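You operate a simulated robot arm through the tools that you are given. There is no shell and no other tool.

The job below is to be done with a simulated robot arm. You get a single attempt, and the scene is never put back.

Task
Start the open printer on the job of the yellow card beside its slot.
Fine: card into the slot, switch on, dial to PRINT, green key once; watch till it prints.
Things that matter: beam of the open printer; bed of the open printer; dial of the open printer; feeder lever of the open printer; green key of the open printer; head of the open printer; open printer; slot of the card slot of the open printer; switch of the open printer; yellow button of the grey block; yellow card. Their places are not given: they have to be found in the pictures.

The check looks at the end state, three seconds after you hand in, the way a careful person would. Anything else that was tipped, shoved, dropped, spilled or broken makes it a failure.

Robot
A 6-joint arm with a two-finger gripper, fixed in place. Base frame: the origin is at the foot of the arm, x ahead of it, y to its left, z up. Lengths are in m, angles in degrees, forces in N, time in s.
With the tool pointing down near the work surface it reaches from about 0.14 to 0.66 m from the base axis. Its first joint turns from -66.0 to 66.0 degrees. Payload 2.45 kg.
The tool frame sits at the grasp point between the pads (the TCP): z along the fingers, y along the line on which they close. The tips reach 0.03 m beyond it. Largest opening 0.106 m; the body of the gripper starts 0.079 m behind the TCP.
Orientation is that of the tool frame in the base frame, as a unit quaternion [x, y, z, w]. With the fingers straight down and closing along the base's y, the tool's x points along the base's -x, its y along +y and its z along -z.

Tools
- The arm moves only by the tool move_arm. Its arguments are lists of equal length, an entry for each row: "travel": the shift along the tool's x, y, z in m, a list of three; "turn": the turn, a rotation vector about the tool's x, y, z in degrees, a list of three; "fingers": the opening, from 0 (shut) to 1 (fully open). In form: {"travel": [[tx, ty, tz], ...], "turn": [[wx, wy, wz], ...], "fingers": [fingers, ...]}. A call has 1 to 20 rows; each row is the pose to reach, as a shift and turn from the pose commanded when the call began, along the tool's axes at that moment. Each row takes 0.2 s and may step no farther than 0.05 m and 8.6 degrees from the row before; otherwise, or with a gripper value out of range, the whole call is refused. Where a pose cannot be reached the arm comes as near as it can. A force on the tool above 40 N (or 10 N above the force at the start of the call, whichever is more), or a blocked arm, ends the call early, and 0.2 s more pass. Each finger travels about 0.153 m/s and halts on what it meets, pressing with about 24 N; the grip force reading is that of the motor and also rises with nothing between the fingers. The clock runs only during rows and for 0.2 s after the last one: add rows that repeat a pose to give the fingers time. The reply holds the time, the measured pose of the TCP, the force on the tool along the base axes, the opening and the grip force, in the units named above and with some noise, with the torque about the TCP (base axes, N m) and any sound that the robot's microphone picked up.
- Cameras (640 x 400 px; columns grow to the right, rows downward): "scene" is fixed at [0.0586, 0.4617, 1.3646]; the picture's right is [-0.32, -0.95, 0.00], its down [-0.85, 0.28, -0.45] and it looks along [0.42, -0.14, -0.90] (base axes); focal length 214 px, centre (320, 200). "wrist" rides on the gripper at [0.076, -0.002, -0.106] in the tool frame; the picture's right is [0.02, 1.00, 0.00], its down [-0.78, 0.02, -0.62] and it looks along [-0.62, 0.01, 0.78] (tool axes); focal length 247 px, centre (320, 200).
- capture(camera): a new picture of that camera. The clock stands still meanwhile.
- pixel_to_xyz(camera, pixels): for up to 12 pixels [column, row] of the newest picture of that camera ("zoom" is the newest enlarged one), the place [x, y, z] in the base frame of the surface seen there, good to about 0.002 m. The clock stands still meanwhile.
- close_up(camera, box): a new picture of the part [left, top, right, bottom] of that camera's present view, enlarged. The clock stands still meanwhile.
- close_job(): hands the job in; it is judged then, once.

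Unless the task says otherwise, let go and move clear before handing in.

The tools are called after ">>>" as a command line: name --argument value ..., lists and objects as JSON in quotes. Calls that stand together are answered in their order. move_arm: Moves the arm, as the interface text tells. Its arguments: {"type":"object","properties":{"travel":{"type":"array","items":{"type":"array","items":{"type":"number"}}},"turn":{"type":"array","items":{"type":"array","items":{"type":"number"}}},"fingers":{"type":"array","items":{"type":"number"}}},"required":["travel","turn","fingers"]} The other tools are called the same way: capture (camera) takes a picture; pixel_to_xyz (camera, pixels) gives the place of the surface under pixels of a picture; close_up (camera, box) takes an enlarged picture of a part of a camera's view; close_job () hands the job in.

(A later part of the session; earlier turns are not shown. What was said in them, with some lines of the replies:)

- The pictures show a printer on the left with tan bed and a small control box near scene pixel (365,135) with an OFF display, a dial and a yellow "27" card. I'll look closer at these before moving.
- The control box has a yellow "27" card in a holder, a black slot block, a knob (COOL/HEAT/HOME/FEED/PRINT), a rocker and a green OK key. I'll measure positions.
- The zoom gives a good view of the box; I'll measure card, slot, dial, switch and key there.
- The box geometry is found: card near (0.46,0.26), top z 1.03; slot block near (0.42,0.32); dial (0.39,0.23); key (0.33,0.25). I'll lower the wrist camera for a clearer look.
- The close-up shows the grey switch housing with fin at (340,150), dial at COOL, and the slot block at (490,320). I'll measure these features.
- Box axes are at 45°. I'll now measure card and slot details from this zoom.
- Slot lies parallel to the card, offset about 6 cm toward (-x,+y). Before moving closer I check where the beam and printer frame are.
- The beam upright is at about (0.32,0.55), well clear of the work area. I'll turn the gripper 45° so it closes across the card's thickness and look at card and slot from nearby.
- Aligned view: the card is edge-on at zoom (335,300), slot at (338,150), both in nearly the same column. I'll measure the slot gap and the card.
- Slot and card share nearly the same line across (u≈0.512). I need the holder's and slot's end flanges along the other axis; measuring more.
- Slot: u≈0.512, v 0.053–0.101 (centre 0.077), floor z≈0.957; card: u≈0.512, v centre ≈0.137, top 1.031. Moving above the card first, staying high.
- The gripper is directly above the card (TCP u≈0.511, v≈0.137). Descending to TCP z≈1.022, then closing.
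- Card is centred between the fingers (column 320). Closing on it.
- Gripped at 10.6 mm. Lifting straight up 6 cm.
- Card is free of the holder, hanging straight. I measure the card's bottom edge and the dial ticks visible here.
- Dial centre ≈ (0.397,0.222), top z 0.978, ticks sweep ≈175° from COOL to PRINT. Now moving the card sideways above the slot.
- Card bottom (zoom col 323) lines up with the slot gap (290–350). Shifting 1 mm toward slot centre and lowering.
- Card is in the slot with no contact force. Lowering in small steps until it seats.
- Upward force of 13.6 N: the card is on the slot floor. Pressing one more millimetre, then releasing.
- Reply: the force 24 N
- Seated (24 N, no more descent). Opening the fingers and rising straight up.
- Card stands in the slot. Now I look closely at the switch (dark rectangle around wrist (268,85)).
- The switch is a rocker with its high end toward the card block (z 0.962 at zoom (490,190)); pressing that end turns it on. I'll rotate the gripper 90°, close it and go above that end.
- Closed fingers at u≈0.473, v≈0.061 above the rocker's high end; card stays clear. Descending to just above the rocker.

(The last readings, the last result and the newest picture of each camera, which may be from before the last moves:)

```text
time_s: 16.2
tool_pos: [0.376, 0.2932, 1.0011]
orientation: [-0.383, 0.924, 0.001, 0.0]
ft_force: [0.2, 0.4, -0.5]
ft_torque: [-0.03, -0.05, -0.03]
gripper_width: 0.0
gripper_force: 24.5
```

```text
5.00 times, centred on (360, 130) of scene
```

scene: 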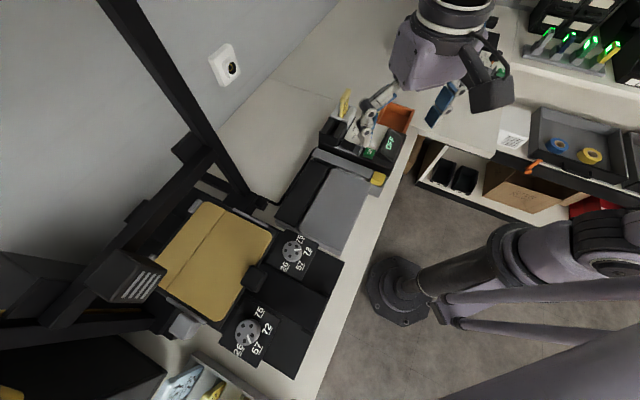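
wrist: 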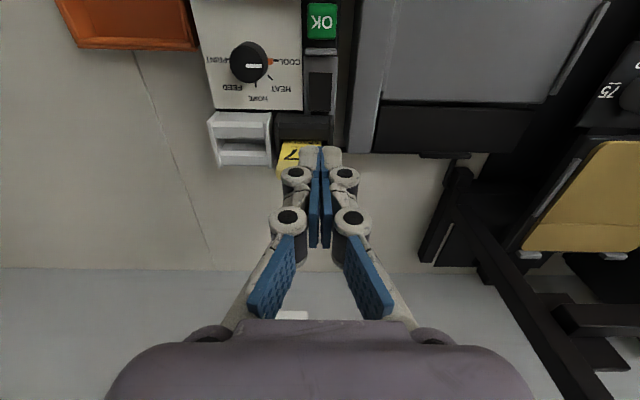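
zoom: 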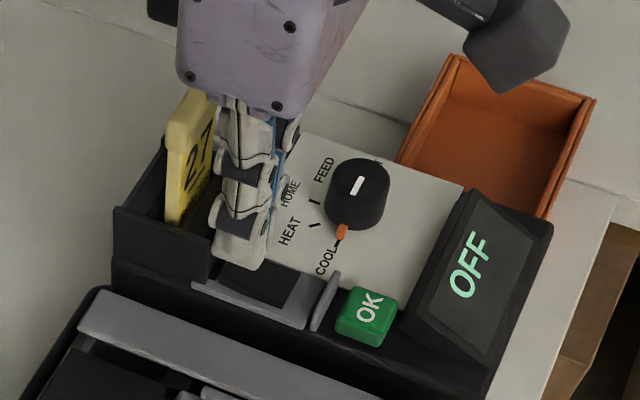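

Fingertips are over the rocker's high end with ~9 mm to go. Pressing down in small steps.

>>> move_arm --travel '[[0, 0, 0.006], [0, 0, 0.009], [0, 0, 0.011], [0, 0, 0.0125], [0, 0, 0.0125]]' --turn '[[0, 0, 0], [0, 0, 0], [0, 0, 0], [0, 0, 0], [0, 0, 0]]' --fingers '[0, 0, 0, 0, 0]'

>>> close_up --camera "scene" --box '[310, 90, 410, 170]'

```text
time_s: 17.4
tool_pos: [0.3771, 0.2907, 0.9879]
orientation: [-0.383, 0.924, 0.001, 0.0]
ft_force: [0.9, 1.7, 0.9]
ft_torque: [-0.01, 0.03, 0.01]
gripper_width: 0.0
gripper_force: 28.3
```

```text
5.00 times, centred on (360, 130) of scene
```

zoom: 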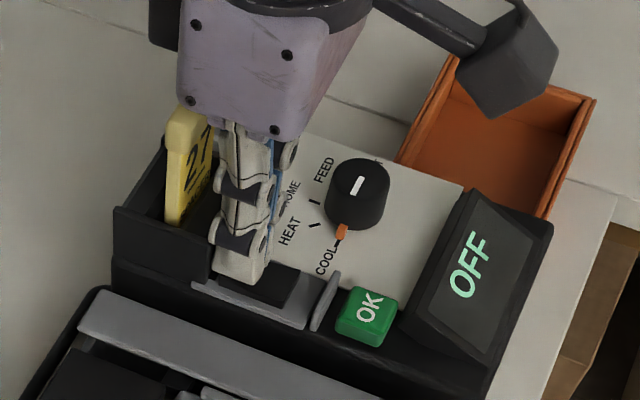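

Tip is at z≈0.958 with almost no force yet; still OFF. Pressing a few millimetres more.

>>> move_arm --travel '[[0, 0, 0.0015], [0, 0, 0.003], [0, 0, 0.0045], [0, 0, 0.0045]]' --turn '[[0, 0, 0], [0, 0, 0], [0, 0, 0], [0, 0, 0]]' --fingers '[0, 0, 0, 0]'

>>> close_up --camera "scene" --box '[310, 90, 410, 170]'

```text
time_s: 18.0
tool_pos: [0.3785, 0.2918, 0.9884]
orientation: [-0.384, 0.923, 0.001, 0.001]
ft_force: [-1.2, 1.1, 7.5]
ft_torque: [-0.06, 0.06, -0.01]
gripper_width: 0.0056
gripper_force: 28.3
heard: click
stopped in row 2: the force on the tool passed its limit at 46 N (the readings are from after the stop); the commanded pose is now the measured one
```

```text
5.00 times, centred on (360, 130) of scene
```

zoom: 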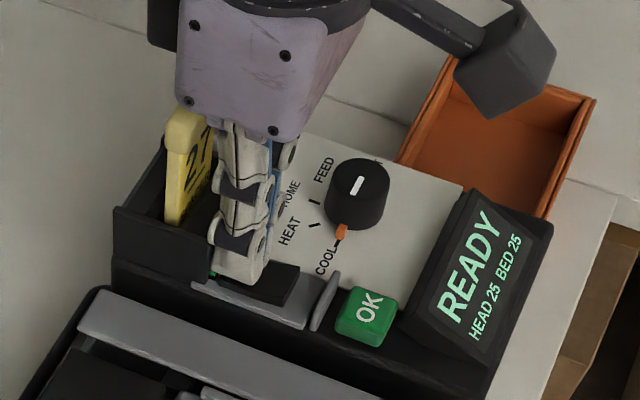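

Click heard; display now reads READY, HEAD 25 BED 25. Rising and moving above the dial while turning the gripper so it can then turn clockwise through the whole sweep.

>>> move_arm --travel '[[0, 0, -0.04], [0, 0, -0.08], [0.004, -0.006, -0.08], [0.008, -0.012, -0.08], [0.012, -0.018, -0.08], [0.016, -0.024, -0.08], [0.02, -0.03, -0.08], [0.024, -0.036, -0.08], [0.028, -0.044, -0.08], [0.032, -0.052, -0.08], [0.036, -0.058, -0.08], [0.036, -0.0622, -0.08], [0.036, -0.0622, -0.08], [0.036, -0.0622, -0.08]]' --turn '[[0, 0, 0], [0, 0, 0], [0, 0, -8.2], [0, 0, -16.4], [0, 0, -24.6], [0, 0, -32.8], [0, 0, -41], [0, 0, -49.2], [0, 0, -57.4], [0, 0, -65.6], [0, 0, -73.8], [0, 0, -82], [0, 0, -90], [0, 0, -90]]' --fingers '[0, 0, 0.1, 0.2, 0.3, 0.4, 0.4, 0.4, 0.4, 0.4, 0.4, 0.4, 0.4, 0.4]'

>>> capture --camera "wrist"

>>> capture --camera "scene"

```text
time_s: 21.0
tool_pos: [0.3968, 0.2228, 1.0678]
orientation: [0.925, -0.381, -0.001, 0.0]
ft_force: [-0.2, -0.7, 0.6]
ft_torque: [-0.02, -0.01, 0.01]
gripper_width: 0.0421
gripper_force: 0.1
```

```text
taken
```

wrist: 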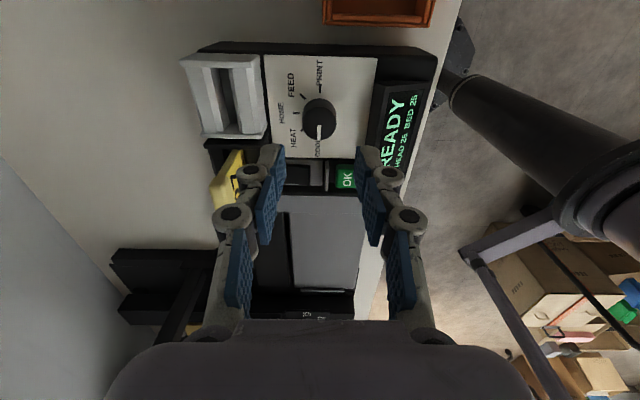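

```text
taken
```

scene: 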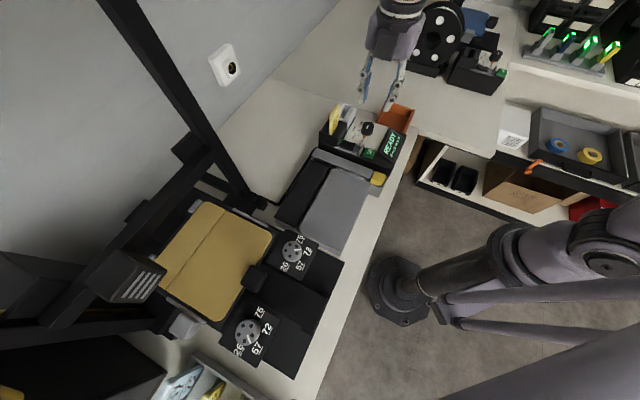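

The gripper reached the turned pose and READY is showing. Knob is in column 319; measuring its top.

>>> close_up --camera "wrist" --box '[260, 50, 380, 170]'

>>> pixel_to_xyz --camera "zoom" --pixels '[[319, 200], [250, 210], [390, 210], [320, 160], [320, 245], [319, 260], [240, 215], [400, 215], [320, 140], [318, 100], [270, 240], [370, 240]]'

```text
3.33 times, centred on (320, 110) of wrist
```

zoom: 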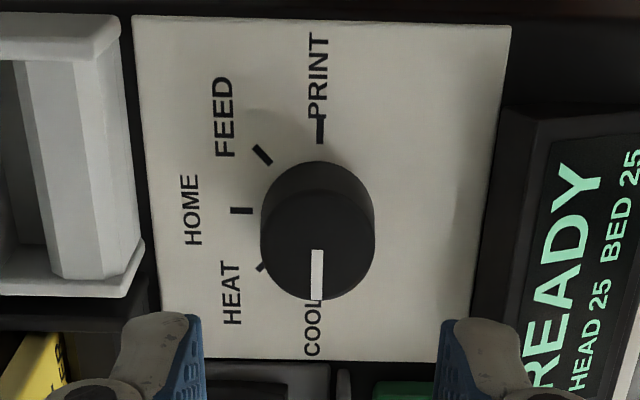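

```text
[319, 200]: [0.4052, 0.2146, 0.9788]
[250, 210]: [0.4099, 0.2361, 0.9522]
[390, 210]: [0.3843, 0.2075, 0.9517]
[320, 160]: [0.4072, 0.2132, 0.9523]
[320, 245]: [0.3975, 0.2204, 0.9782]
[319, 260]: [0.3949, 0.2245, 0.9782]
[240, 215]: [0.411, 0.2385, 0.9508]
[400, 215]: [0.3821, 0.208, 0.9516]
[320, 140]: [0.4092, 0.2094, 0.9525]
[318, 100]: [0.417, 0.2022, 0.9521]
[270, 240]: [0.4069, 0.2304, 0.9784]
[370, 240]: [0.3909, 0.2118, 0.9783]
```

COOL and PRINT ticks are 180° apart and the TCP is centred over the knob. Descending to z≈0.993 around it.

>>> move_arm --travel '[[0, 0, 0.03], [0, 0, 0.06], [0, 0, 0.0745], [0, 0, 0.0745]]' --turn '[[0, 0, 0], [0, 0, 0], [0, 0, 0], [0, 0, 0]]' --fingers '[0.4, 0.4, 0.4, 0.4]'

>>> capture --camera "wrist"

>>> close_up --camera "scene" --box '[310, 90, 410, 170]'

```text
time_s: 22.0
tool_pos: [0.398, 0.2208, 0.9921]
orientation: [0.924, -0.384, -0.001, 0.0]
ft_force: [0.1, -0.1, 0.1]
ft_torque: [-0.02, 0.01, -0.01]
gripper_width: 0.0425
gripper_force: 0.0
```

```text
taken
```

wrist: 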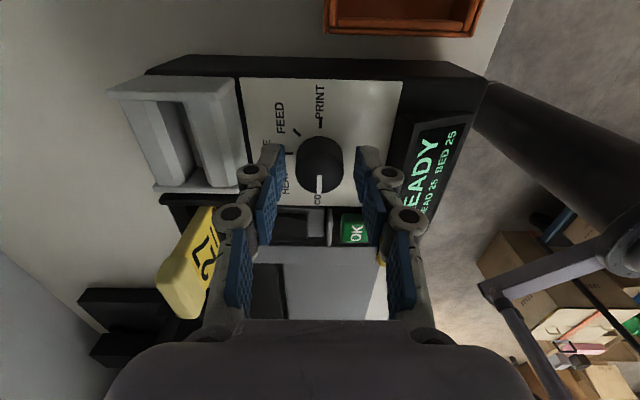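

```text
5.00 times, centred on (360, 130) of scene
```

zoom: 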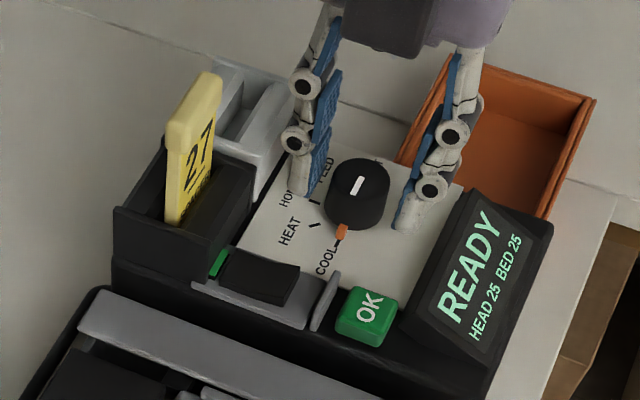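

The fingers straddle the knob with clearance. Gripping and turning clockwise the first 90°.

>>> move_arm --travel '[[0, 0, 0], [0, 0, 0], [0, 0, 0], [0, 0, 0], [0, 0, 0], [0, 0, 0], [0, 0, 0], [0, 0, 0], [0, 0, 0], [0, 0, 0], [0, 0, 0], [0, 0, 0], [0, 0, 0], [0, 0, 0], [0, 0, 0], [0, 0, 0]]' --turn '[[0, 0, 0], [0, 0, 0], [0, 0, 8], [0, 0, 16], [0, 0, 24], [0, 0, 32], [0, 0, 40], [0, 0, 48], [0, 0, 56], [0, 0, 64], [0, 0, 72], [0, 0, 80], [0, 0, 85], [0, 0, 90], [0, 0, 90], [0, 0, 90]]' --fingers '[0.15, 0.15, 0.15, 0.15, 0.15, 0.15, 0.15, 0.15, 0.15, 0.15, 0.15, 0.15, 0.15, 0.15, 0.15, 0.15]'

>>> close_up --camera "scene" --box '[310, 90, 410, 170]'

>>> capture --camera "wrist"

```text
time_s: 24.5
tool_pos: [0.3959, 0.2217, 0.9921]
orientation: [-0.504, 0.864, 0.001, 0.0]
ft_force: [1.8, 1.4, -3.3]
ft_torque: [-0.28, 0.22, 0.0]
gripper_width: 0.0293
gripper_force: 45.0
stopped in row 12: the force on the tool passed its limit at 40 N (the readings are from after the stop); the commanded pose is now the measured one
```

```text
5.00 times, centred on (360, 130) of scene
```

zoom: 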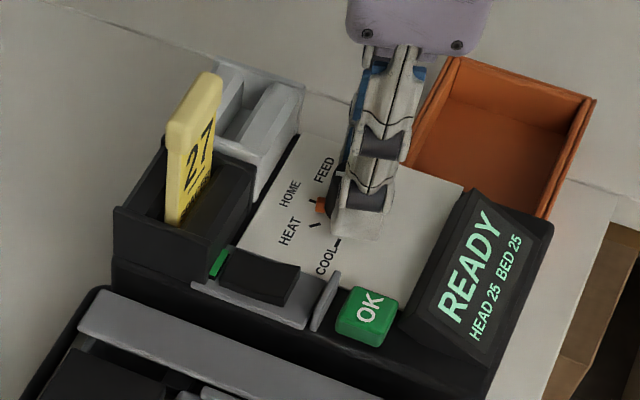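

```text
taken
```

wrist: 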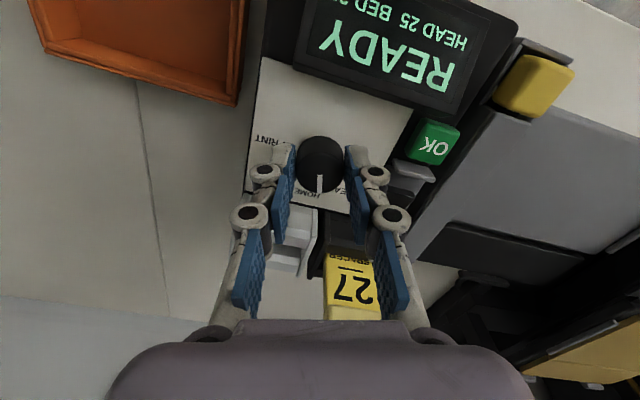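

The dial turned about 75° (pointer near HOME) and the call stopped on side force — the knob is slightly off the tool's axis. I'll release, rise, and re-measure the knob centre.

>>> move_arm --travel '[[0, 0, 0], [0, 0, 0], [0, 0, -0.03], [0, 0, -0.05], [0, 0, -0.05]]' --turn '[[0, 0, 0], [0, 0, 0], [0, 0, 0], [0, 0, 0], [0, 0, 0]]' --fingers '[0.4, 0.4, 0.4, 0.4, 0.4]'

>>> close_up --camera "wrist" --box '[250, 70, 390, 190]'

>>> close_up --camera "scene" --box '[310, 90, 410, 170]'

```text
time_s: 25.7
tool_pos: [0.3972, 0.2205, 1.0415]
orientation: [-0.505, 0.863, 0.001, -0.001]
ft_force: [-0.3, 0.0, -0.6]
ft_torque: [0.0, 0.0, 0.0]
gripper_width: 0.0423
gripper_force: 0.2
```

```text
3.33 times, centred on (320, 130) of wrist
```

zoom: 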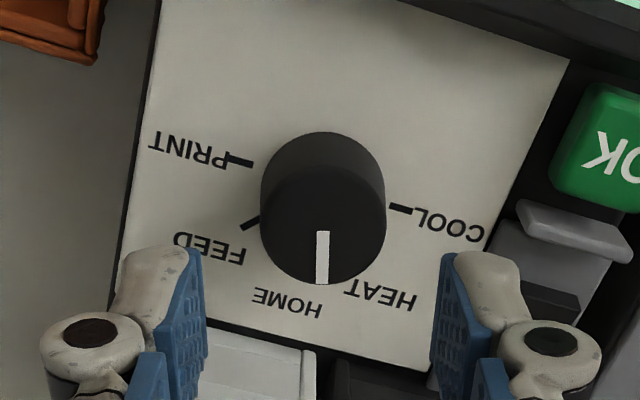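

```text
5.00 times, centred on (360, 130) of scene
```

zoom: 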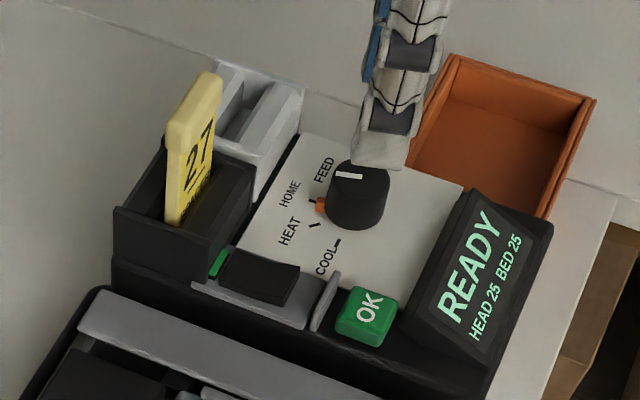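

>>> close_up --camera "wrist" --box '[295, 105, 345, 160]'

>>> pixel_to_xyz --camera "wrist" --pixels '[[304, 131], [321, 131], [338, 131], [321, 122], [321, 126], [321, 140], [321, 152], [308, 140], [334, 140], [312, 148], [330, 148], [321, 154]]'

```text
7.27 times, centred on (320, 132) of wrist
```

zoom: 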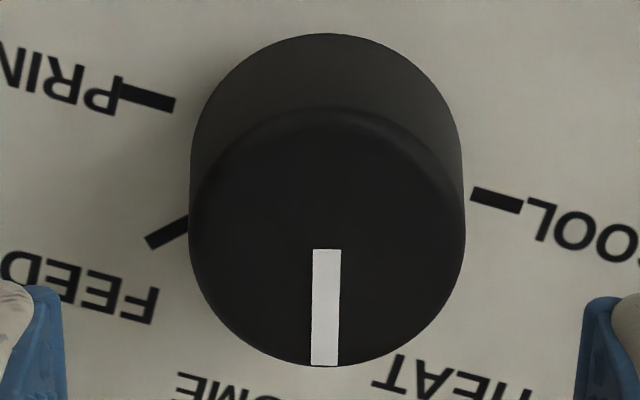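

```text
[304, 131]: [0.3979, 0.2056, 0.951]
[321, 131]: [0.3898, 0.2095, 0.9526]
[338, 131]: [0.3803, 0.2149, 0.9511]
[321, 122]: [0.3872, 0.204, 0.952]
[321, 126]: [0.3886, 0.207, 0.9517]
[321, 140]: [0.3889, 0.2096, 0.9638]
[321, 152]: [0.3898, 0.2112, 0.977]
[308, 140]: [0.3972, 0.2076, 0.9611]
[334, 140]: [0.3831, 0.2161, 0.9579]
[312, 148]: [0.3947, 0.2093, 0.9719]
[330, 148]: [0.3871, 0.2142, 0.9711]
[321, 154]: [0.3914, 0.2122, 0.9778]
```

>>> pixel_to_xyz --camera "zoom" --pixels '[[327, 236], [205, 236], [450, 236], [327, 125], [327, 355], [240, 155], [415, 155], [235, 315], [420, 315]]'

```text
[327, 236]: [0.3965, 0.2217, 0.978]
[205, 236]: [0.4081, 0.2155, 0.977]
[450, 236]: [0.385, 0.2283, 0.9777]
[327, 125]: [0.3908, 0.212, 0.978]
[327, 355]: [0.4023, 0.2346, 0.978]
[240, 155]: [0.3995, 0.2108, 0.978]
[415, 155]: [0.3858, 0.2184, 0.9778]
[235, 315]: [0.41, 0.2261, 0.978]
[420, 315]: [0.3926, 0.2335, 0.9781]
```

Knob centre (0.3965,0.222) matches the tool axis, and the pointer is now about 72° along, so it moved with the fingers. I'll continue in smaller, slower steps: lower, grip, turn 36°.

>>> move_arm --travel '[[0, 0, 0.025], [0, 0, 0.0485], [0, 0, 0.0485], [0, 0, 0.0485], [0, 0, 0.0485], [0, 0, 0.0485], [0, 0, 0.0485], [0, 0, 0.0485], [0, 0, 0.0485], [0, 0, 0.0485], [0, 0, 0.0485], [0, 0, 0.0485], [0, 0, 0.0485], [0, 0, 0.0485], [0, 0, 0.0485]]' --turn '[[0, 0, 0], [0, 0, 0], [0, 0, 0], [0, 0, 0], [0, 0, 0], [0, 0, 4], [0, 0, 8], [0, 0, 12], [0, 0, 16], [0, 0, 20], [0, 0, 24], [0, 0, 28], [0, 0, 32], [0, 0, 36], [0, 0, 36]]' --fingers '[0.4, 0.4, 0.4, 0.24, 0.24, 0.24, 0.24, 0.24, 0.24, 0.24, 0.24, 0.24, 0.24, 0.24, 0.24]'

>>> close_up --camera "scene" --box '[310, 90, 410, 170]'

```text
time_s: 28.1
tool_pos: [0.3963, 0.2223, 0.995]
orientation: [-0.316, 0.949, 0.001, 0.001]
ft_force: [-2.1, -0.3, 2.3]
ft_torque: [0.16, -0.26, 0.04]
gripper_width: 0.0291
gripper_force: 44.6
stopped in row 12: the force on the tool passed its limit at 41 N (the readings are from after the stop); the commanded pose is now the measured one
```

```text
5.00 times, centred on (360, 130) of scene
```

zoom: 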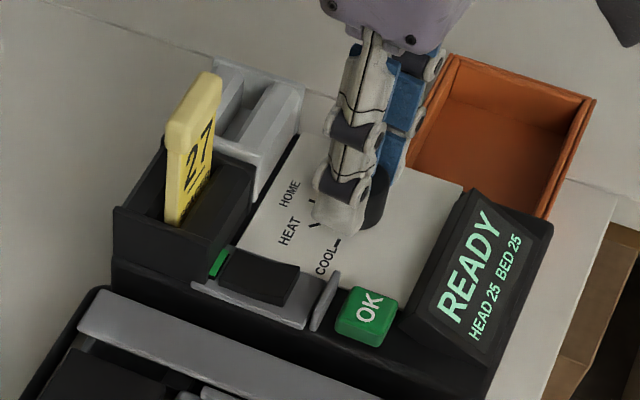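

Pointer advanced to about 98° before the stop. Continuing in 20° bites with a release and re-grip between them.

>>> move_arm --travel '[[0, 0, 0.001], [0, 0, 0.001], [0, 0, 0.001], [0, 0, 0.001], [0, 0, 0.001], [0, 0, 0.001], [0, 0, 0.001], [0, 0, 0.001], [0, 0, 0.001], [0, 0, 0.001], [0, 0, 0.001], [0, 0, 0.001], [0, 0, 0.001], [0, 0, 0.001], [0, 0, 0.001], [0, 0, 0.001], [0, 0, 0.001], [0, 0, 0.001], [0, 0, 0.001], [0, 0, 0.001]]' --turn '[[0, 0, 0], [0, 0, 0], [0, 0, 0], [0, 0, 0], [0, 0, 4], [0, 0, 8], [0, 0, 12], [0, 0, 16], [0, 0, 20], [0, 0, 20], [0, 0, 20], [0, 0, 20], [0, 0, 20], [0, 0, 20], [0, 0, 24], [0, 0, 28], [0, 0, 32], [0, 0, 36], [0, 0, 40], [0, 0, 40]]' --fingers '[0.4, 0.4, 0.24, 0.24, 0.24, 0.24, 0.24, 0.24, 0.24, 0.24, 0.4, 0.4, 0.24, 0.24, 0.24, 0.24, 0.24, 0.24, 0.24, 0.24]'

>>> close_up --camera "scene" --box '[310, 90, 410, 170]'

```text
time_s: 32.3
tool_pos: [0.3954, 0.2238, 0.9942]
orientation: [0.027, 1.0, 0.003, 0.0]
ft_force: [-6.9, -1.5, 22.7]
ft_torque: [-0.17, -0.11, -0.01]
gripper_width: 0.0291
gripper_force: 45.0
```

```text
5.00 times, centred on (360, 130) of scene
```

zoom: 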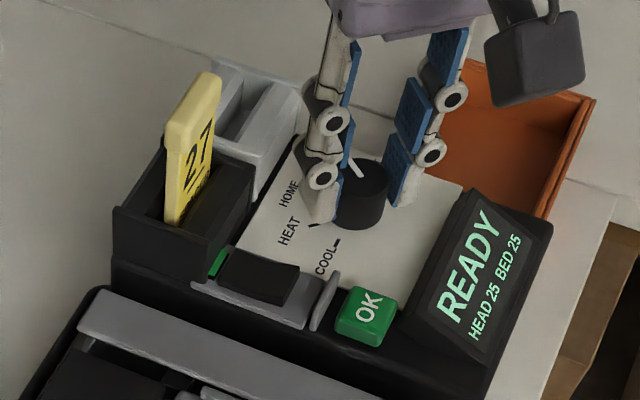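

No stop this time; the tool has turned to about 138° total. Releasing and rising to check the pointer.

>>> move_arm --travel '[[0, 0, 0], [0, 0, 0], [0, 0, -0.03], [0, 0, -0.05], [0, 0, -0.05]]' --turn '[[0, 0, 0], [0, 0, 0], [0, 0, 0], [0, 0, 0], [0, 0, 0]]' --fingers '[0.4, 0.4, 0.4, 0.4, 0.4]'

>>> capture --camera "wrist"

>>> close_up --camera "wrist" --box '[280, 90, 360, 170]'

>>> close_up --camera "scene" --box '[310, 90, 410, 170]'

```text
time_s: 33.5
tool_pos: [0.3957, 0.2229, 1.0422]
orientation: [0.026, 1.0, 0.002, 0.002]
ft_force: [0.3, -0.7, 0.0]
ft_torque: [-0.01, 0.0, -0.01]
gripper_width: 0.0423
gripper_force: 0.1
```

```text
taken
```

wrist: 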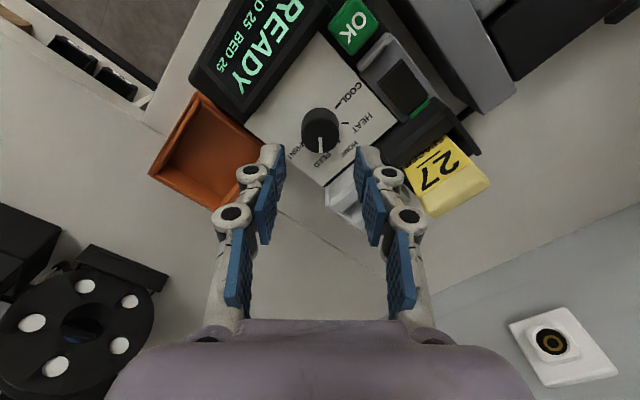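

```text
5.00 times, centred on (320, 130) of wrist
```

zoom: 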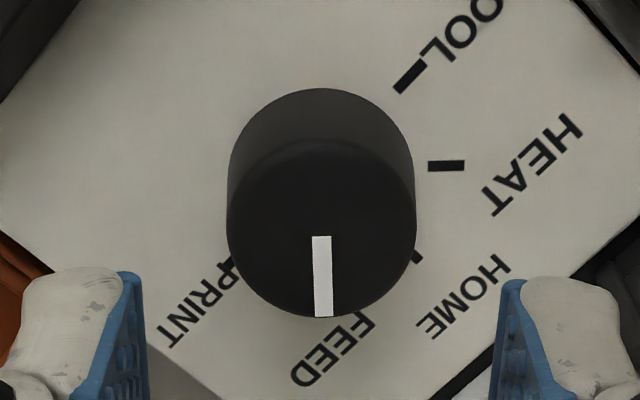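

```text
5.00 times, centred on (360, 130) of scene
```

zoom: 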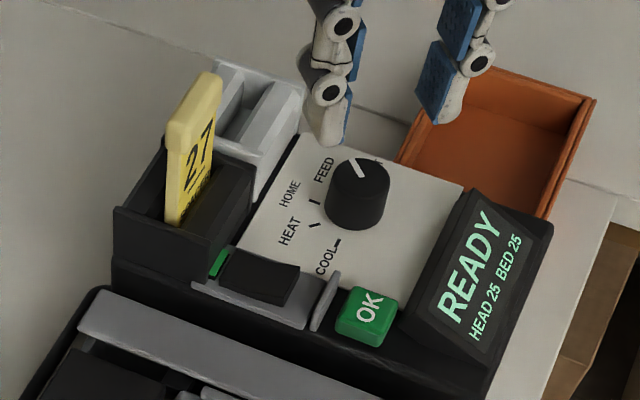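

The mark points at about 138° (FEED); PRINT needs about 42° more. Lowering again and doing two 21° bites.

>>> move_arm --travel '[[0, 0, 0.025], [0, 0, 0.0475], [0, 0, 0.0475], [0, 0, 0.0475], [0, 0, 0.0475], [0, 0, 0.0475], [0, 0, 0.0475], [0, 0, 0.0475], [0, 0, 0.0475], [0, 0, 0.0475], [0, 0, 0.0475], [0, 0, 0.0475], [0, 0, 0.0475], [0, 0, 0.0475], [0, 0, 0.0475], [0, 0, 0.0475], [0, 0, 0.0475], [0, 0, 0.0475], [0, 0, 0.0475], [0, 0, 0.0475]]' --turn '[[0, 0, 0], [0, 0, 0], [0, 0, 0], [0, 0, 0], [0, 0, 0], [0, 0, 4.2], [0, 0, 8.4], [0, 0, 12.6], [0, 0, 16.8], [0, 0, 21], [0, 0, 21], [0, 0, 21], [0, 0, 21], [0, 0, 21], [0, 0, 25.2], [0, 0, 29.4], [0, 0, 33.6], [0, 0, 37.8], [0, 0, 42], [0, 0, 42]]' --fingers '[0.4, 0.4, 0.4, 0.24, 0.24, 0.24, 0.24, 0.24, 0.24, 0.24, 0.4, 0.4, 0.24, 0.24, 0.24, 0.24, 0.24, 0.24, 0.24, 0.24]'

```text
time_s: 37.7
tool_pos: [0.3968, 0.2223, 0.9958]
orientation: [0.384, 0.924, 0.0, -0.001]
ft_force: [0.0, -4.3, -2.7]
ft_torque: [-0.53, -0.51, -0.03]
gripper_width: 0.029
gripper_force: 44.7
```

The full 42° was completed. Releasing and rising to read the dial.

>>> move_arm --travel '[[0, 0, 0], [0, 0, 0], [0, 0, -0.03], [0, 0, -0.06], [0, 0, -0.06]]' --turn '[[0, 0, 0], [0, 0, 0], [0, 0, 0], [0, 0, 0], [0, 0, 0]]' --fingers '[0.4, 0.4, 0.4, 0.4, 0.4]'

>>> capture --camera "wrist"

>>> close_up --camera "wrist" --box '[270, 80, 370, 180]'

>>> close_up --camera "scene" --box '[310, 90, 410, 170]'

```text
time_s: 38.9
tool_pos: [0.3959, 0.2241, 1.0555]
orientation: [0.382, 0.924, 0.001, 0.0]
ft_force: [0.1, -1.1, 0.4]
ft_torque: [-0.03, 0.01, -0.01]
gripper_width: 0.0424
gripper_force: 0.1
```

```text
taken
```

wrist: 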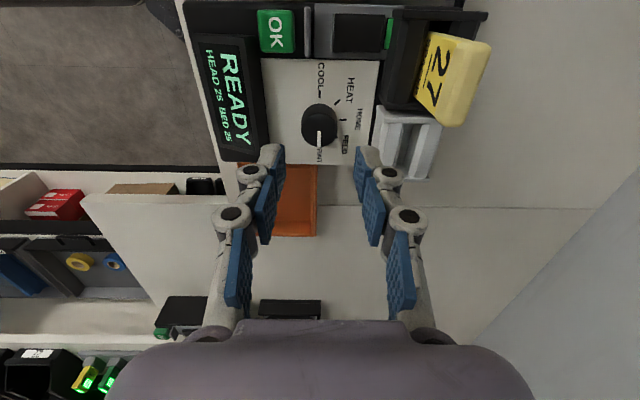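

```text
4.00 times, centred on (320, 130) of wrist
```

zoom: 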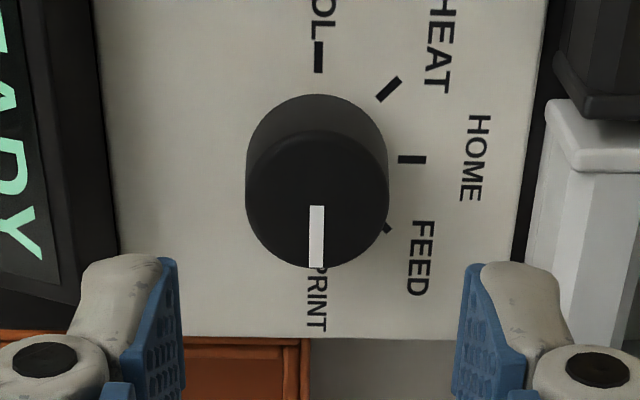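

```text
5.00 times, centred on (360, 130) of scene
```

zoom: 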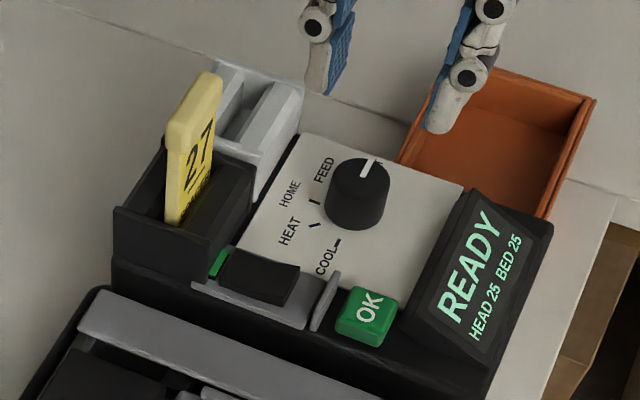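

The white mark now points at PRINT. Next I measure the green key precisely.

>>> close_up --camera "wrist" --box '[240, 0, 340, 70]'

>>> pixel_to_xyz --camera "wrist" --pixels '[[262, 20], [275, 20], [289, 20], [275, 12], [275, 32], [275, 45], [263, 38], [288, 38], [308, 20], [308, 40], [280, 30], [296, 30]]'

```text
5.71 times, centred on (290, 35) of wrist
```

zoom: 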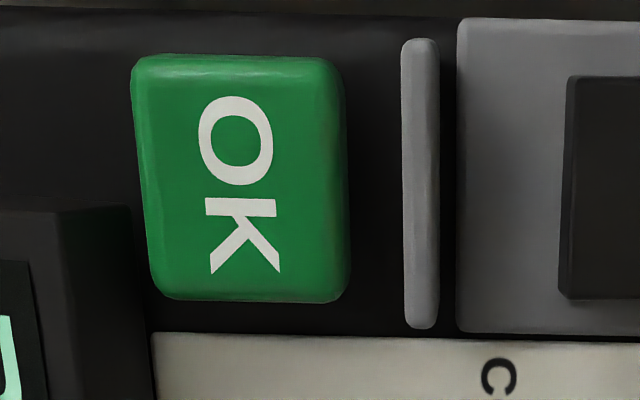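

```text
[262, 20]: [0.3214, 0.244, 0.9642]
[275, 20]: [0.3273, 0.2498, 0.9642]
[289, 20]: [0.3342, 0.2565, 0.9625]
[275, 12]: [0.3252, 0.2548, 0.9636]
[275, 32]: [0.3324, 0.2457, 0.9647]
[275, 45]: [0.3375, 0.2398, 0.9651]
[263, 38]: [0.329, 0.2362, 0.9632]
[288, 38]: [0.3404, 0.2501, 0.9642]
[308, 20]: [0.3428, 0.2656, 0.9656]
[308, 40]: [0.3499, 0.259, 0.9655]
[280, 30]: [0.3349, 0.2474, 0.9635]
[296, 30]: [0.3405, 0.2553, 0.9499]
```

Key centre ≈ (0.3316,0.2468), top z 0.9645, clear of the grey fin. Moving over it with closed fingers, turned 90° so their narrow side faces the fin.

>>> move_arm --travel '[[0, 0, -0.03], [0.006, -0.003, -0.03], [0.012, -0.006, -0.03], [0.018, -0.009, -0.03], [0.024, -0.012, -0.03], [0.03, -0.015, -0.03], [0.036, -0.018, -0.03], [0.044, -0.021, -0.03], [0.052, -0.024, -0.03], [0.058, -0.027, -0.03], [0.0621, -0.0289, -0.03], [0.0621, -0.0289, -0.03], [0.0621, -0.0289, -0.03]]' --turn '[[0, 0, 0], [0, 0, -8.2], [0, 0, -16.4], [0, 0, -24.6], [0, 0, -32.8], [0, 0, -41], [0, 0, -49.2], [0, 0, -57.4], [0, 0, -65.6], [0, 0, -73.8], [0, 0, -82], [0, 0, -90], [0, 0, -90]]' --fingers '[0.4, 0.3, 0.2, 0.1, 0, 0, 0, 0, 0, 0, 0, 0, 0]'

>>> capture --camera "wrist"

>>> close_up --camera "wrist" --box '[220, 60, 420, 200]'

```text
time_s: 41.7
tool_pos: [0.3342, 0.2463, 1.0851]
orientation: [-0.384, 0.923, 0.001, 0.001]
ft_force: [0.0, -0.4, -0.2]
ft_torque: [0.01, 0.01, 0.01]
gripper_width: 0.0
gripper_force: 24.1
```

```text
taken
```

wrist: 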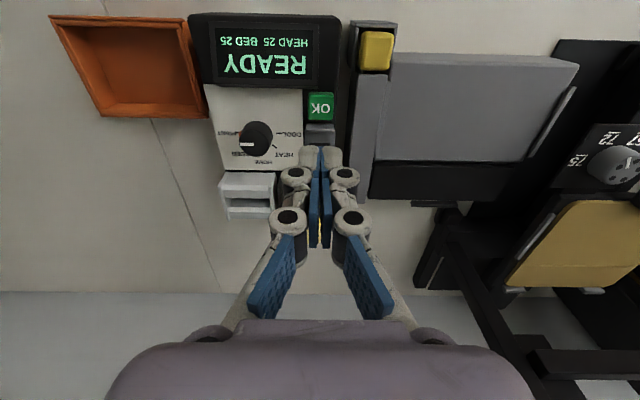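

```text
2.86 times, centred on (320, 130) of wrist
```

zoom: 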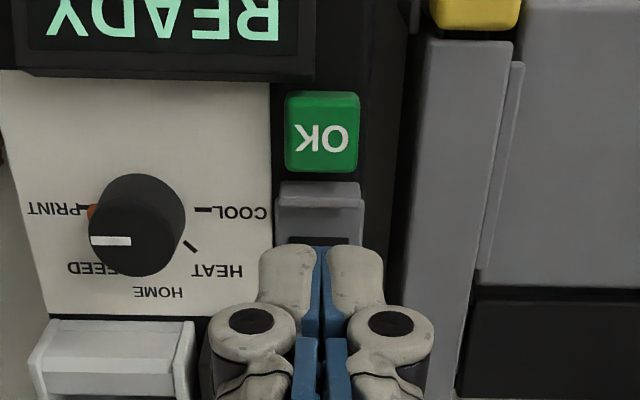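

Orange pointer sits on PRINT. The key is ~2–3 mm nearer the arm than the tool axis; shifting and lowering to just above it.

>>> move_arm --travel '[[0.0025, 0, 0.03], [0.0025, 0, 0.06], [0.0025, 0, 0.084], [0.0025, 0, 0.084]]' --turn '[[0, 0, 0], [0, 0, 0], [0, 0, 0], [0, 0, 0]]' --fingers '[0, 0, 0, 0]'

>>> close_up --camera "wrist" --box '[220, 60, 420, 200]'

>>> close_up --camera "scene" --box '[310, 90, 410, 170]'

```text
time_s: 42.7
tool_pos: [0.3313, 0.2453, 1.0003]
orientation: [-0.383, 0.924, 0.001, 0.001]
ft_force: [-0.2, -0.2, 0.0]
ft_torque: [0.02, -0.02, 0.01]
gripper_width: 0.0
gripper_force: 23.8
```

```text
2.86 times, centred on (320, 130) of wrist
```

zoom: 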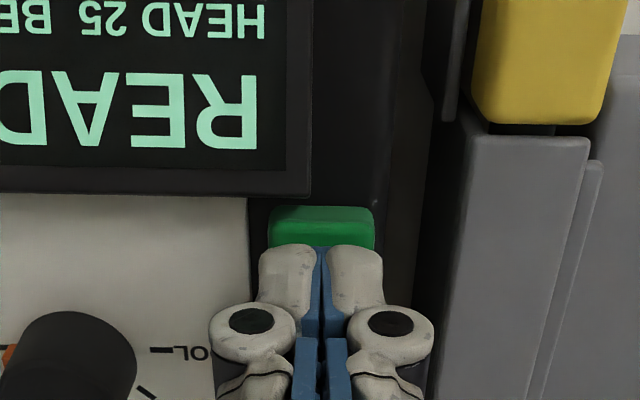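

```text
5.00 times, centred on (360, 130) of scene
```

zoom: 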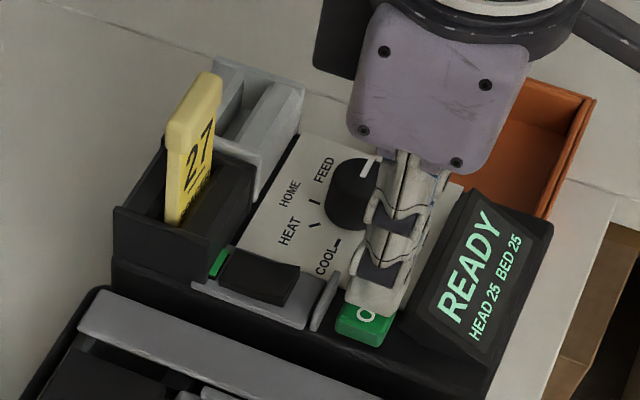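

Tips are directly over the OK key with ~5 mm to go. Pressing gently in small steps.

>>> move_arm --travel '[[0, 0, 0.004], [0, 0, 0.006], [0, 0, 0.007], [0, 0, 0.008], [0, 0, 0.0085]]' --turn '[[0, 0, 0], [0, 0, 0], [0, 0, 0], [0, 0, 0], [0, 0, 0]]' --fingers '[0, 0, 0, 0, 0]'

>>> close_up --camera "scene" --box '[310, 90, 410, 170]'

```text
time_s: 43.9
tool_pos: [0.3317, 0.244, 0.993]
orientation: [-0.383, 0.924, 0.001, 0.001]
ft_force: [0.2, -0.2, 0.9]
ft_torque: [0.0, -0.02, -0.01]
gripper_width: 0.0001
gripper_force: 23.5
```

```text
5.00 times, centred on (360, 130) of scene
```

zoom: 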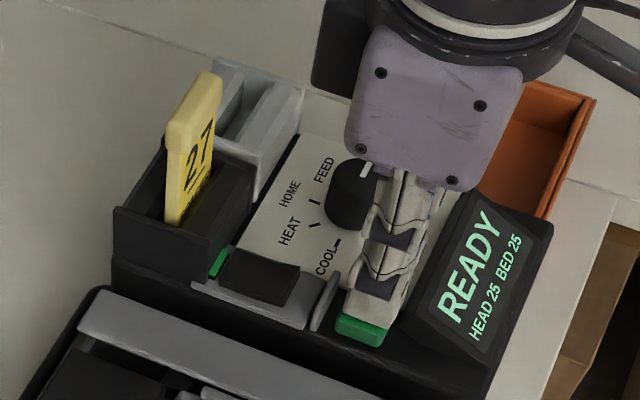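

Tip at the key surface with ~1 N, no click yet. Pressing a few millimetres more.

>>> move_arm --travel '[[0, 0, 0.001], [0, 0, 0.002], [0, 0, 0.003]]' --turn '[[0, 0, 0], [0, 0, 0], [0, 0, 0]]' --fingers '[0, 0, 0]'

>>> close_up --camera "scene" --box '[310, 90, 410, 170]'

```text
time_s: 44.7
tool_pos: [0.3312, 0.2452, 0.9909]
orientation: [-0.382, 0.924, 0.002, 0.001]
ft_force: [0.2, -0.4, 0.4]
ft_torque: [-0.05, -0.01, -0.02]
gripper_width: 0.0061
gripper_force: 28.7
```

```text
5.00 times, centred on (360, 130) of scene
```

zoom: 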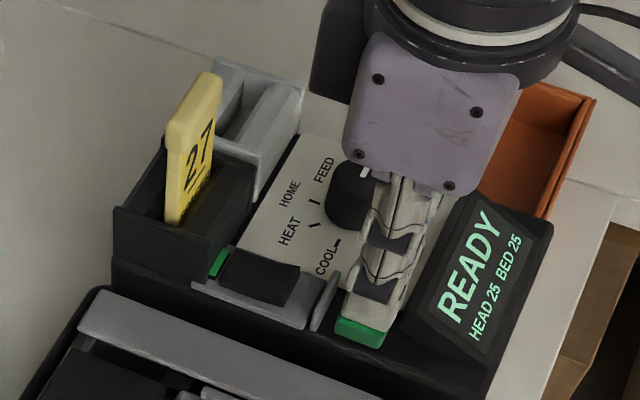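

Fingers are loading the key (slight splay) but no click yet. Another small press.

>>> move_arm --travel '[[0, 0, 0.001], [0, 0, 0.002]]' --turn '[[0, 0, 0], [0, 0, 0]]' --fingers '[0, 0]'

>>> close_up --camera "scene" --box '[310, 90, 410, 170]'

```text
time_s: 45.3
tool_pos: [0.3311, 0.243, 0.9887]
orientation: [-0.382, 0.924, 0.001, 0.001]
ft_force: [-0.5, -0.4, 1.3]
ft_torque: [-0.02, 0.01, 0.0]
gripper_width: 0.006
gripper_force: 28.7
heard: click
```

```text
5.00 times, centred on (360, 130) of scene
```

zoom: 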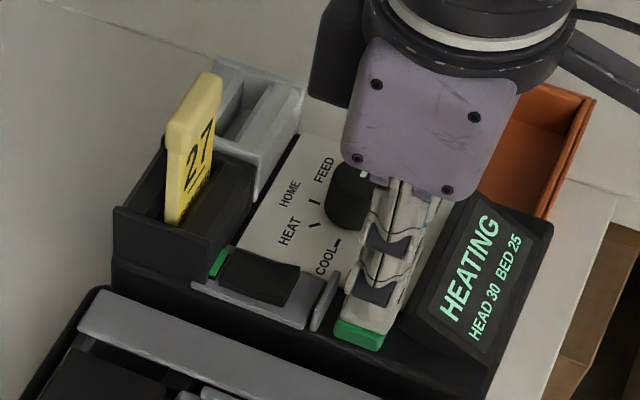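

Click heard and the display shows HEATING. Rising clear with the fingers kept shut, then waiting.

>>> move_arm --travel '[[0, 0, -0.01], [0, 0, -0.05], [0, 0, -0.1], [0, 0, -0.15], [0, 0, -0.18], [0, 0, -0.18]]' --turn '[[0, 0, 0], [0, 0, 0], [0, 0, 0], [0, 0, 0], [0, 0, 0], [0, 0, 0]]' --fingers '[0, 0, 0, 0, 0, 0]'

>>> capture --camera "scene"

>>> capture --camera "wrist"

```text
time_s: 46.7
tool_pos: [0.3306, 0.2439, 1.1685]
orientation: [-0.382, 0.924, 0.001, 0.001]
ft_force: [0.1, -0.8, 0.3]
ft_torque: [0.01, 0.01, 0.02]
gripper_width: 0.0
gripper_force: 28.5
```

```text
taken
```

scene: 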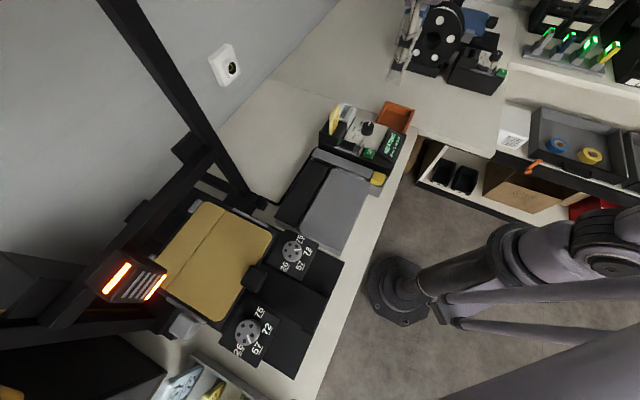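

```text
taken
```

wrist: 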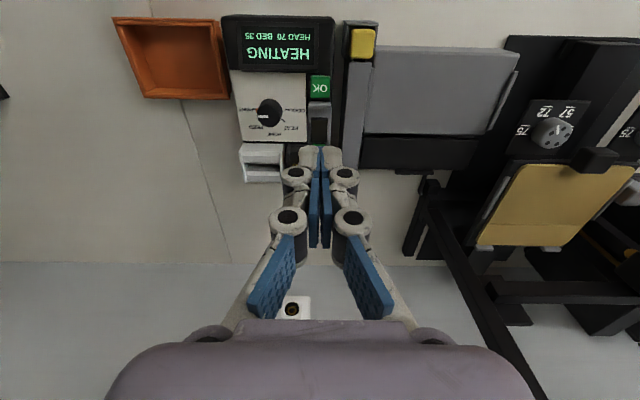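

Head lights glow red, display HEATING HEAD 70 BED 35. Holding still and waiting.

>>> move_arm --travel '[[0, 0, 0], [0, 0, 0], [0, 0, 0], [0, 0, 0], [0, 0, 0], [0, 0, 0], [0, 0, 0], [0, 0, 0], [0, 0, 0], [0, 0, 0], [0, 0, 0], [0, 0, 0], [0, 0, 0], [0, 0, 0], [0, 0, 0], [0, 0, 0], [0, 0, 0], [0, 0, 0], [0, 0, 0], [0, 0, 0]]' --turn '[[0, 0, 0], [0, 0, 0], [0, 0, 0], [0, 0, 0], [0, 0, 0], [0, 0, 0], [0, 0, 0], [0, 0, 0], [0, 0, 0], [0, 0, 0], [0, 0, 0], [0, 0, 0], [0, 0, 0], [0, 0, 0], [0, 0, 0], [0, 0, 0], [0, 0, 0], [0, 0, 0], [0, 0, 0], [0, 0, 0]]' --fingers '[0.1, 0.1, 0.1, 0.1, 0.1, 0.1, 0.1, 0.1, 0.1, 0.1, 0.1, 0.1, 0.1, 0.1, 0.1, 0.1, 0.1, 0.1, 0.1, 0.1]'

>>> close_up --camera "wrist" --box '[200, 0, 400, 130]'

>>> capture --camera "scene"

```text
time_s: 50.9
tool_pos: [0.3297, 0.2441, 1.1682]
orientation: [-0.381, 0.924, 0.002, 0.002]
ft_force: [-0.2, -0.1, -0.3]
ft_torque: [0.0, 0.01, -0.03]
gripper_width: 0.0107
gripper_force: 0.0
```

```text
3.08 times, centred on (300, 65) of wrist
```

zoom: 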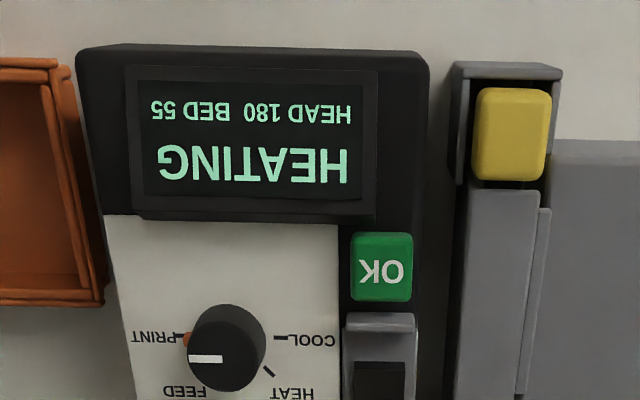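

```text
taken
```

scene: 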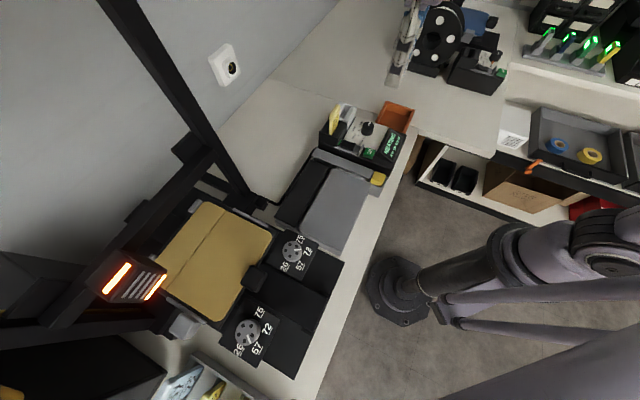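

Still HEATING: HEAD 180, BED 55. Waiting on.

>>> move_arm --travel '[[0, 0, 0], [0, 0, 0], [0, 0, 0], [0, 0, 0], [0, 0, 0], [0, 0, 0], [0, 0, 0], [0, 0, 0], [0, 0, 0], [0, 0, 0], [0, 0, 0], [0, 0, 0], [0, 0, 0], [0, 0, 0], [0, 0, 0], [0, 0, 0], [0, 0, 0], [0, 0, 0], [0, 0, 0], [0, 0, 0]]' --turn '[[0, 0, 0], [0, 0, 0], [0, 0, 0], [0, 0, 0], [0, 0, 0], [0, 0, 0], [0, 0, 0], [0, 0, 0], [0, 0, 0], [0, 0, 0], [0, 0, 0], [0, 0, 0], [0, 0, 0], [0, 0, 0], [0, 0, 0], [0, 0, 0], [0, 0, 0], [0, 0, 0], [0, 0, 0], [0, 0, 0]]' --fingers '[0.1, 0.1, 0.1, 0.1, 0.1, 0.1, 0.1, 0.1, 0.1, 0.1, 0.1, 0.1, 0.1, 0.1, 0.1, 0.1, 0.1, 0.1, 0.1, 0.1]'

>>> close_up --camera "wrist" --box '[200, 0, 400, 130]'

>>> capture --camera "scene"

```text
time_s: 55.1
tool_pos: [0.3311, 0.243, 1.1686]
orientation: [-0.383, 0.924, 0.001, 0.001]
ft_force: [-0.6, -0.5, -0.5]
ft_torque: [-0.01, -0.01, 0.02]
gripper_width: 0.0106
gripper_force: 0.1
```

```text
3.08 times, centred on (300, 65) of wrist
```

zoom: 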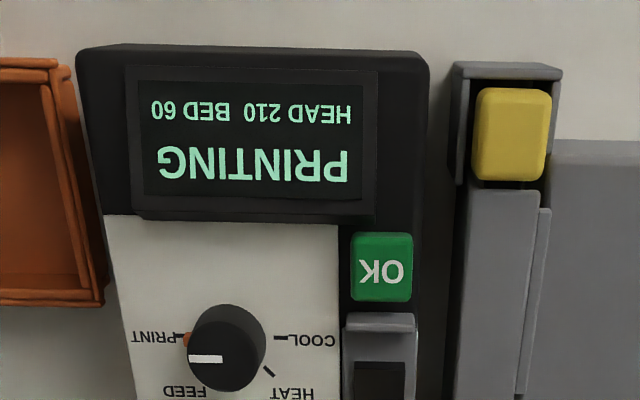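

```text
taken
```

scene: 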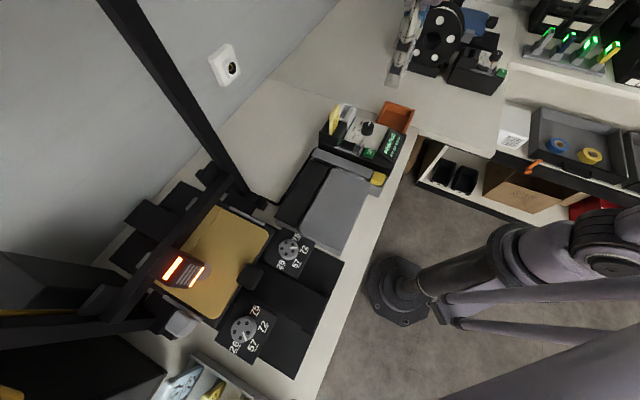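

Display shows PRINTING and the head has come down over the bed. Watching a little longer to be sure it really lays down material.

>>> move_arm --travel '[[0, 0, 0], [0, 0, 0], [0, 0, 0], [0, 0, 0], [0, 0, 0], [0, 0, 0], [0, 0, 0], [0, 0, 0], [0, 0, 0], [0, 0, 0]]' --turn '[[0, 0, 0], [0, 0, 0], [0, 0, 0], [0, 0, 0], [0, 0, 0], [0, 0, 0], [0, 0, 0], [0, 0, 0], [0, 0, 0], [0, 0, 0]]' --fingers '[0.1, 0.1, 0.1, 0.1, 0.1, 0.1, 0.1, 0.1, 0.1, 0.1]'

>>> close_up --camera "scene" --box '[90, 150, 350, 370]'

>>> close_up --camera "scene" --box '[310, 90, 410, 190]'

```text
time_s: 57.3
tool_pos: [0.3302, 0.2445, 1.1691]
orientation: [-0.382, 0.924, 0.002, 0.002]
ft_force: [-0.5, 0.0, -0.2]
ft_torque: [0.01, -0.01, 0.02]
gripper_width: 0.0105
gripper_force: 0.0
```

```text
1.82 times, centred on (220, 260) of scene
```

zoom: 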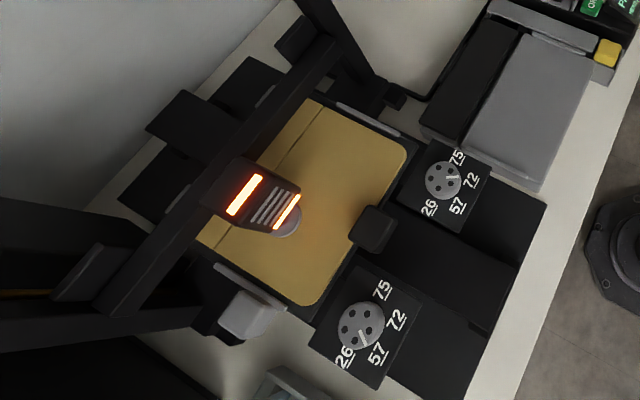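

```text
4.00 times, centred on (360, 140) of scene
```

zoom: 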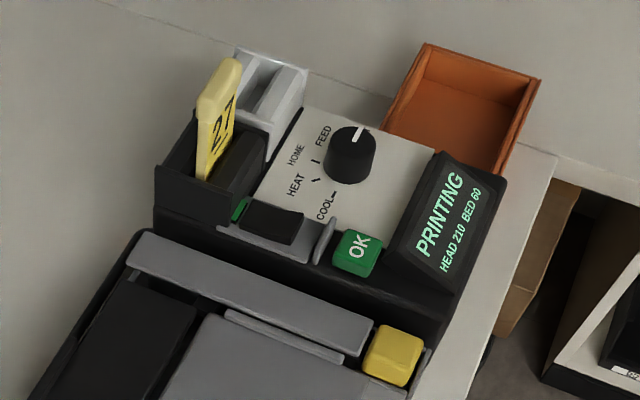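

A round grey part is forming under the head at zoom (285,225) and the display still reads PRINTING. One more short watch for trouble.

>>> move_arm --travel '[[0, 0, 0], [0, 0, 0], [0, 0, 0], [0, 0, 0], [0, 0, 0], [0, 0, 0], [0, 0, 0], [0, 0, 0], [0, 0, 0], [0, 0, 0], [0, 0, 0], [0, 0, 0], [0, 0, 0], [0, 0, 0], [0, 0, 0]]' --turn '[[0, 0, 0], [0, 0, 0], [0, 0, 0], [0, 0, 0], [0, 0, 0], [0, 0, 0], [0, 0, 0], [0, 0, 0], [0, 0, 0], [0, 0, 0], [0, 0, 0], [0, 0, 0], [0, 0, 0], [0, 0, 0], [0, 0, 0]]' --fingers '[0.1, 0.1, 0.1, 0.1, 0.1, 0.1, 0.1, 0.1, 0.1, 0.1, 0.1, 0.1, 0.1, 0.1, 0.1]'

>>> close_up --camera "scene" --box '[90, 150, 350, 370]'

>>> capture --camera "wrist"

```text
time_s: 60.5
tool_pos: [0.3297, 0.2426, 1.1681]
orientation: [-0.382, 0.924, 0.002, 0.001]
ft_force: [-0.4, 0.1, -0.4]
ft_torque: [-0.01, 0.01, 0.02]
gripper_width: 0.0107
gripper_force: 0.1
```

```text
1.82 times, centred on (220, 260) of scene
```

zoom: 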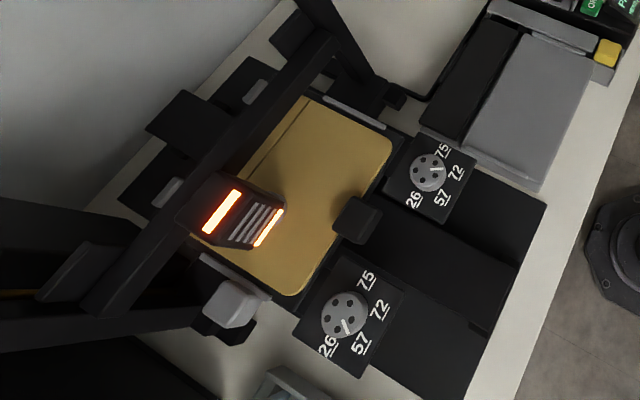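

```text
taken
```

wrist: 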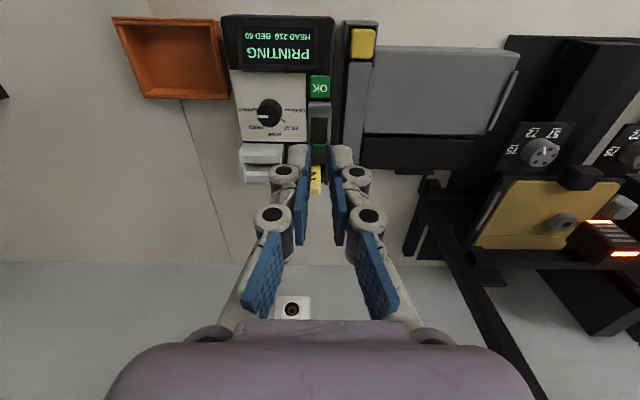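

The wrist view shows the grey part on the bed at (563,220), the head moving and the display on PRINTING; the arm is clear and nothing else was disturbed. Handing in.

>>> close_job

```text
The job is handed in.
```

The open printer is running the yellow card's job (card 27, "SPACER"). When I handed in, the display read PRINTING with the head at 210 and the bed at 60, and a round grey part was forming on the bed.

- **Card:** it stands in the slot, pressed down until it touched the bottom.
- **Switch:** pressed on with a click; the display went from OFF to READY.
- **Dial:** turned from COOL to PRINT. This took several grips, because the side force stopped the arm twice along the way. The pointer ended on the PRINT mark.
- **Green key:** pressed once, with one click. The printer heated for about ten seconds, then started printing, and I watched it for about five seconds more.

I saw nothing tipped, shoved or dropped. I did not touch the yellow button or the feeder lever. The arm was raised clear before handing in.
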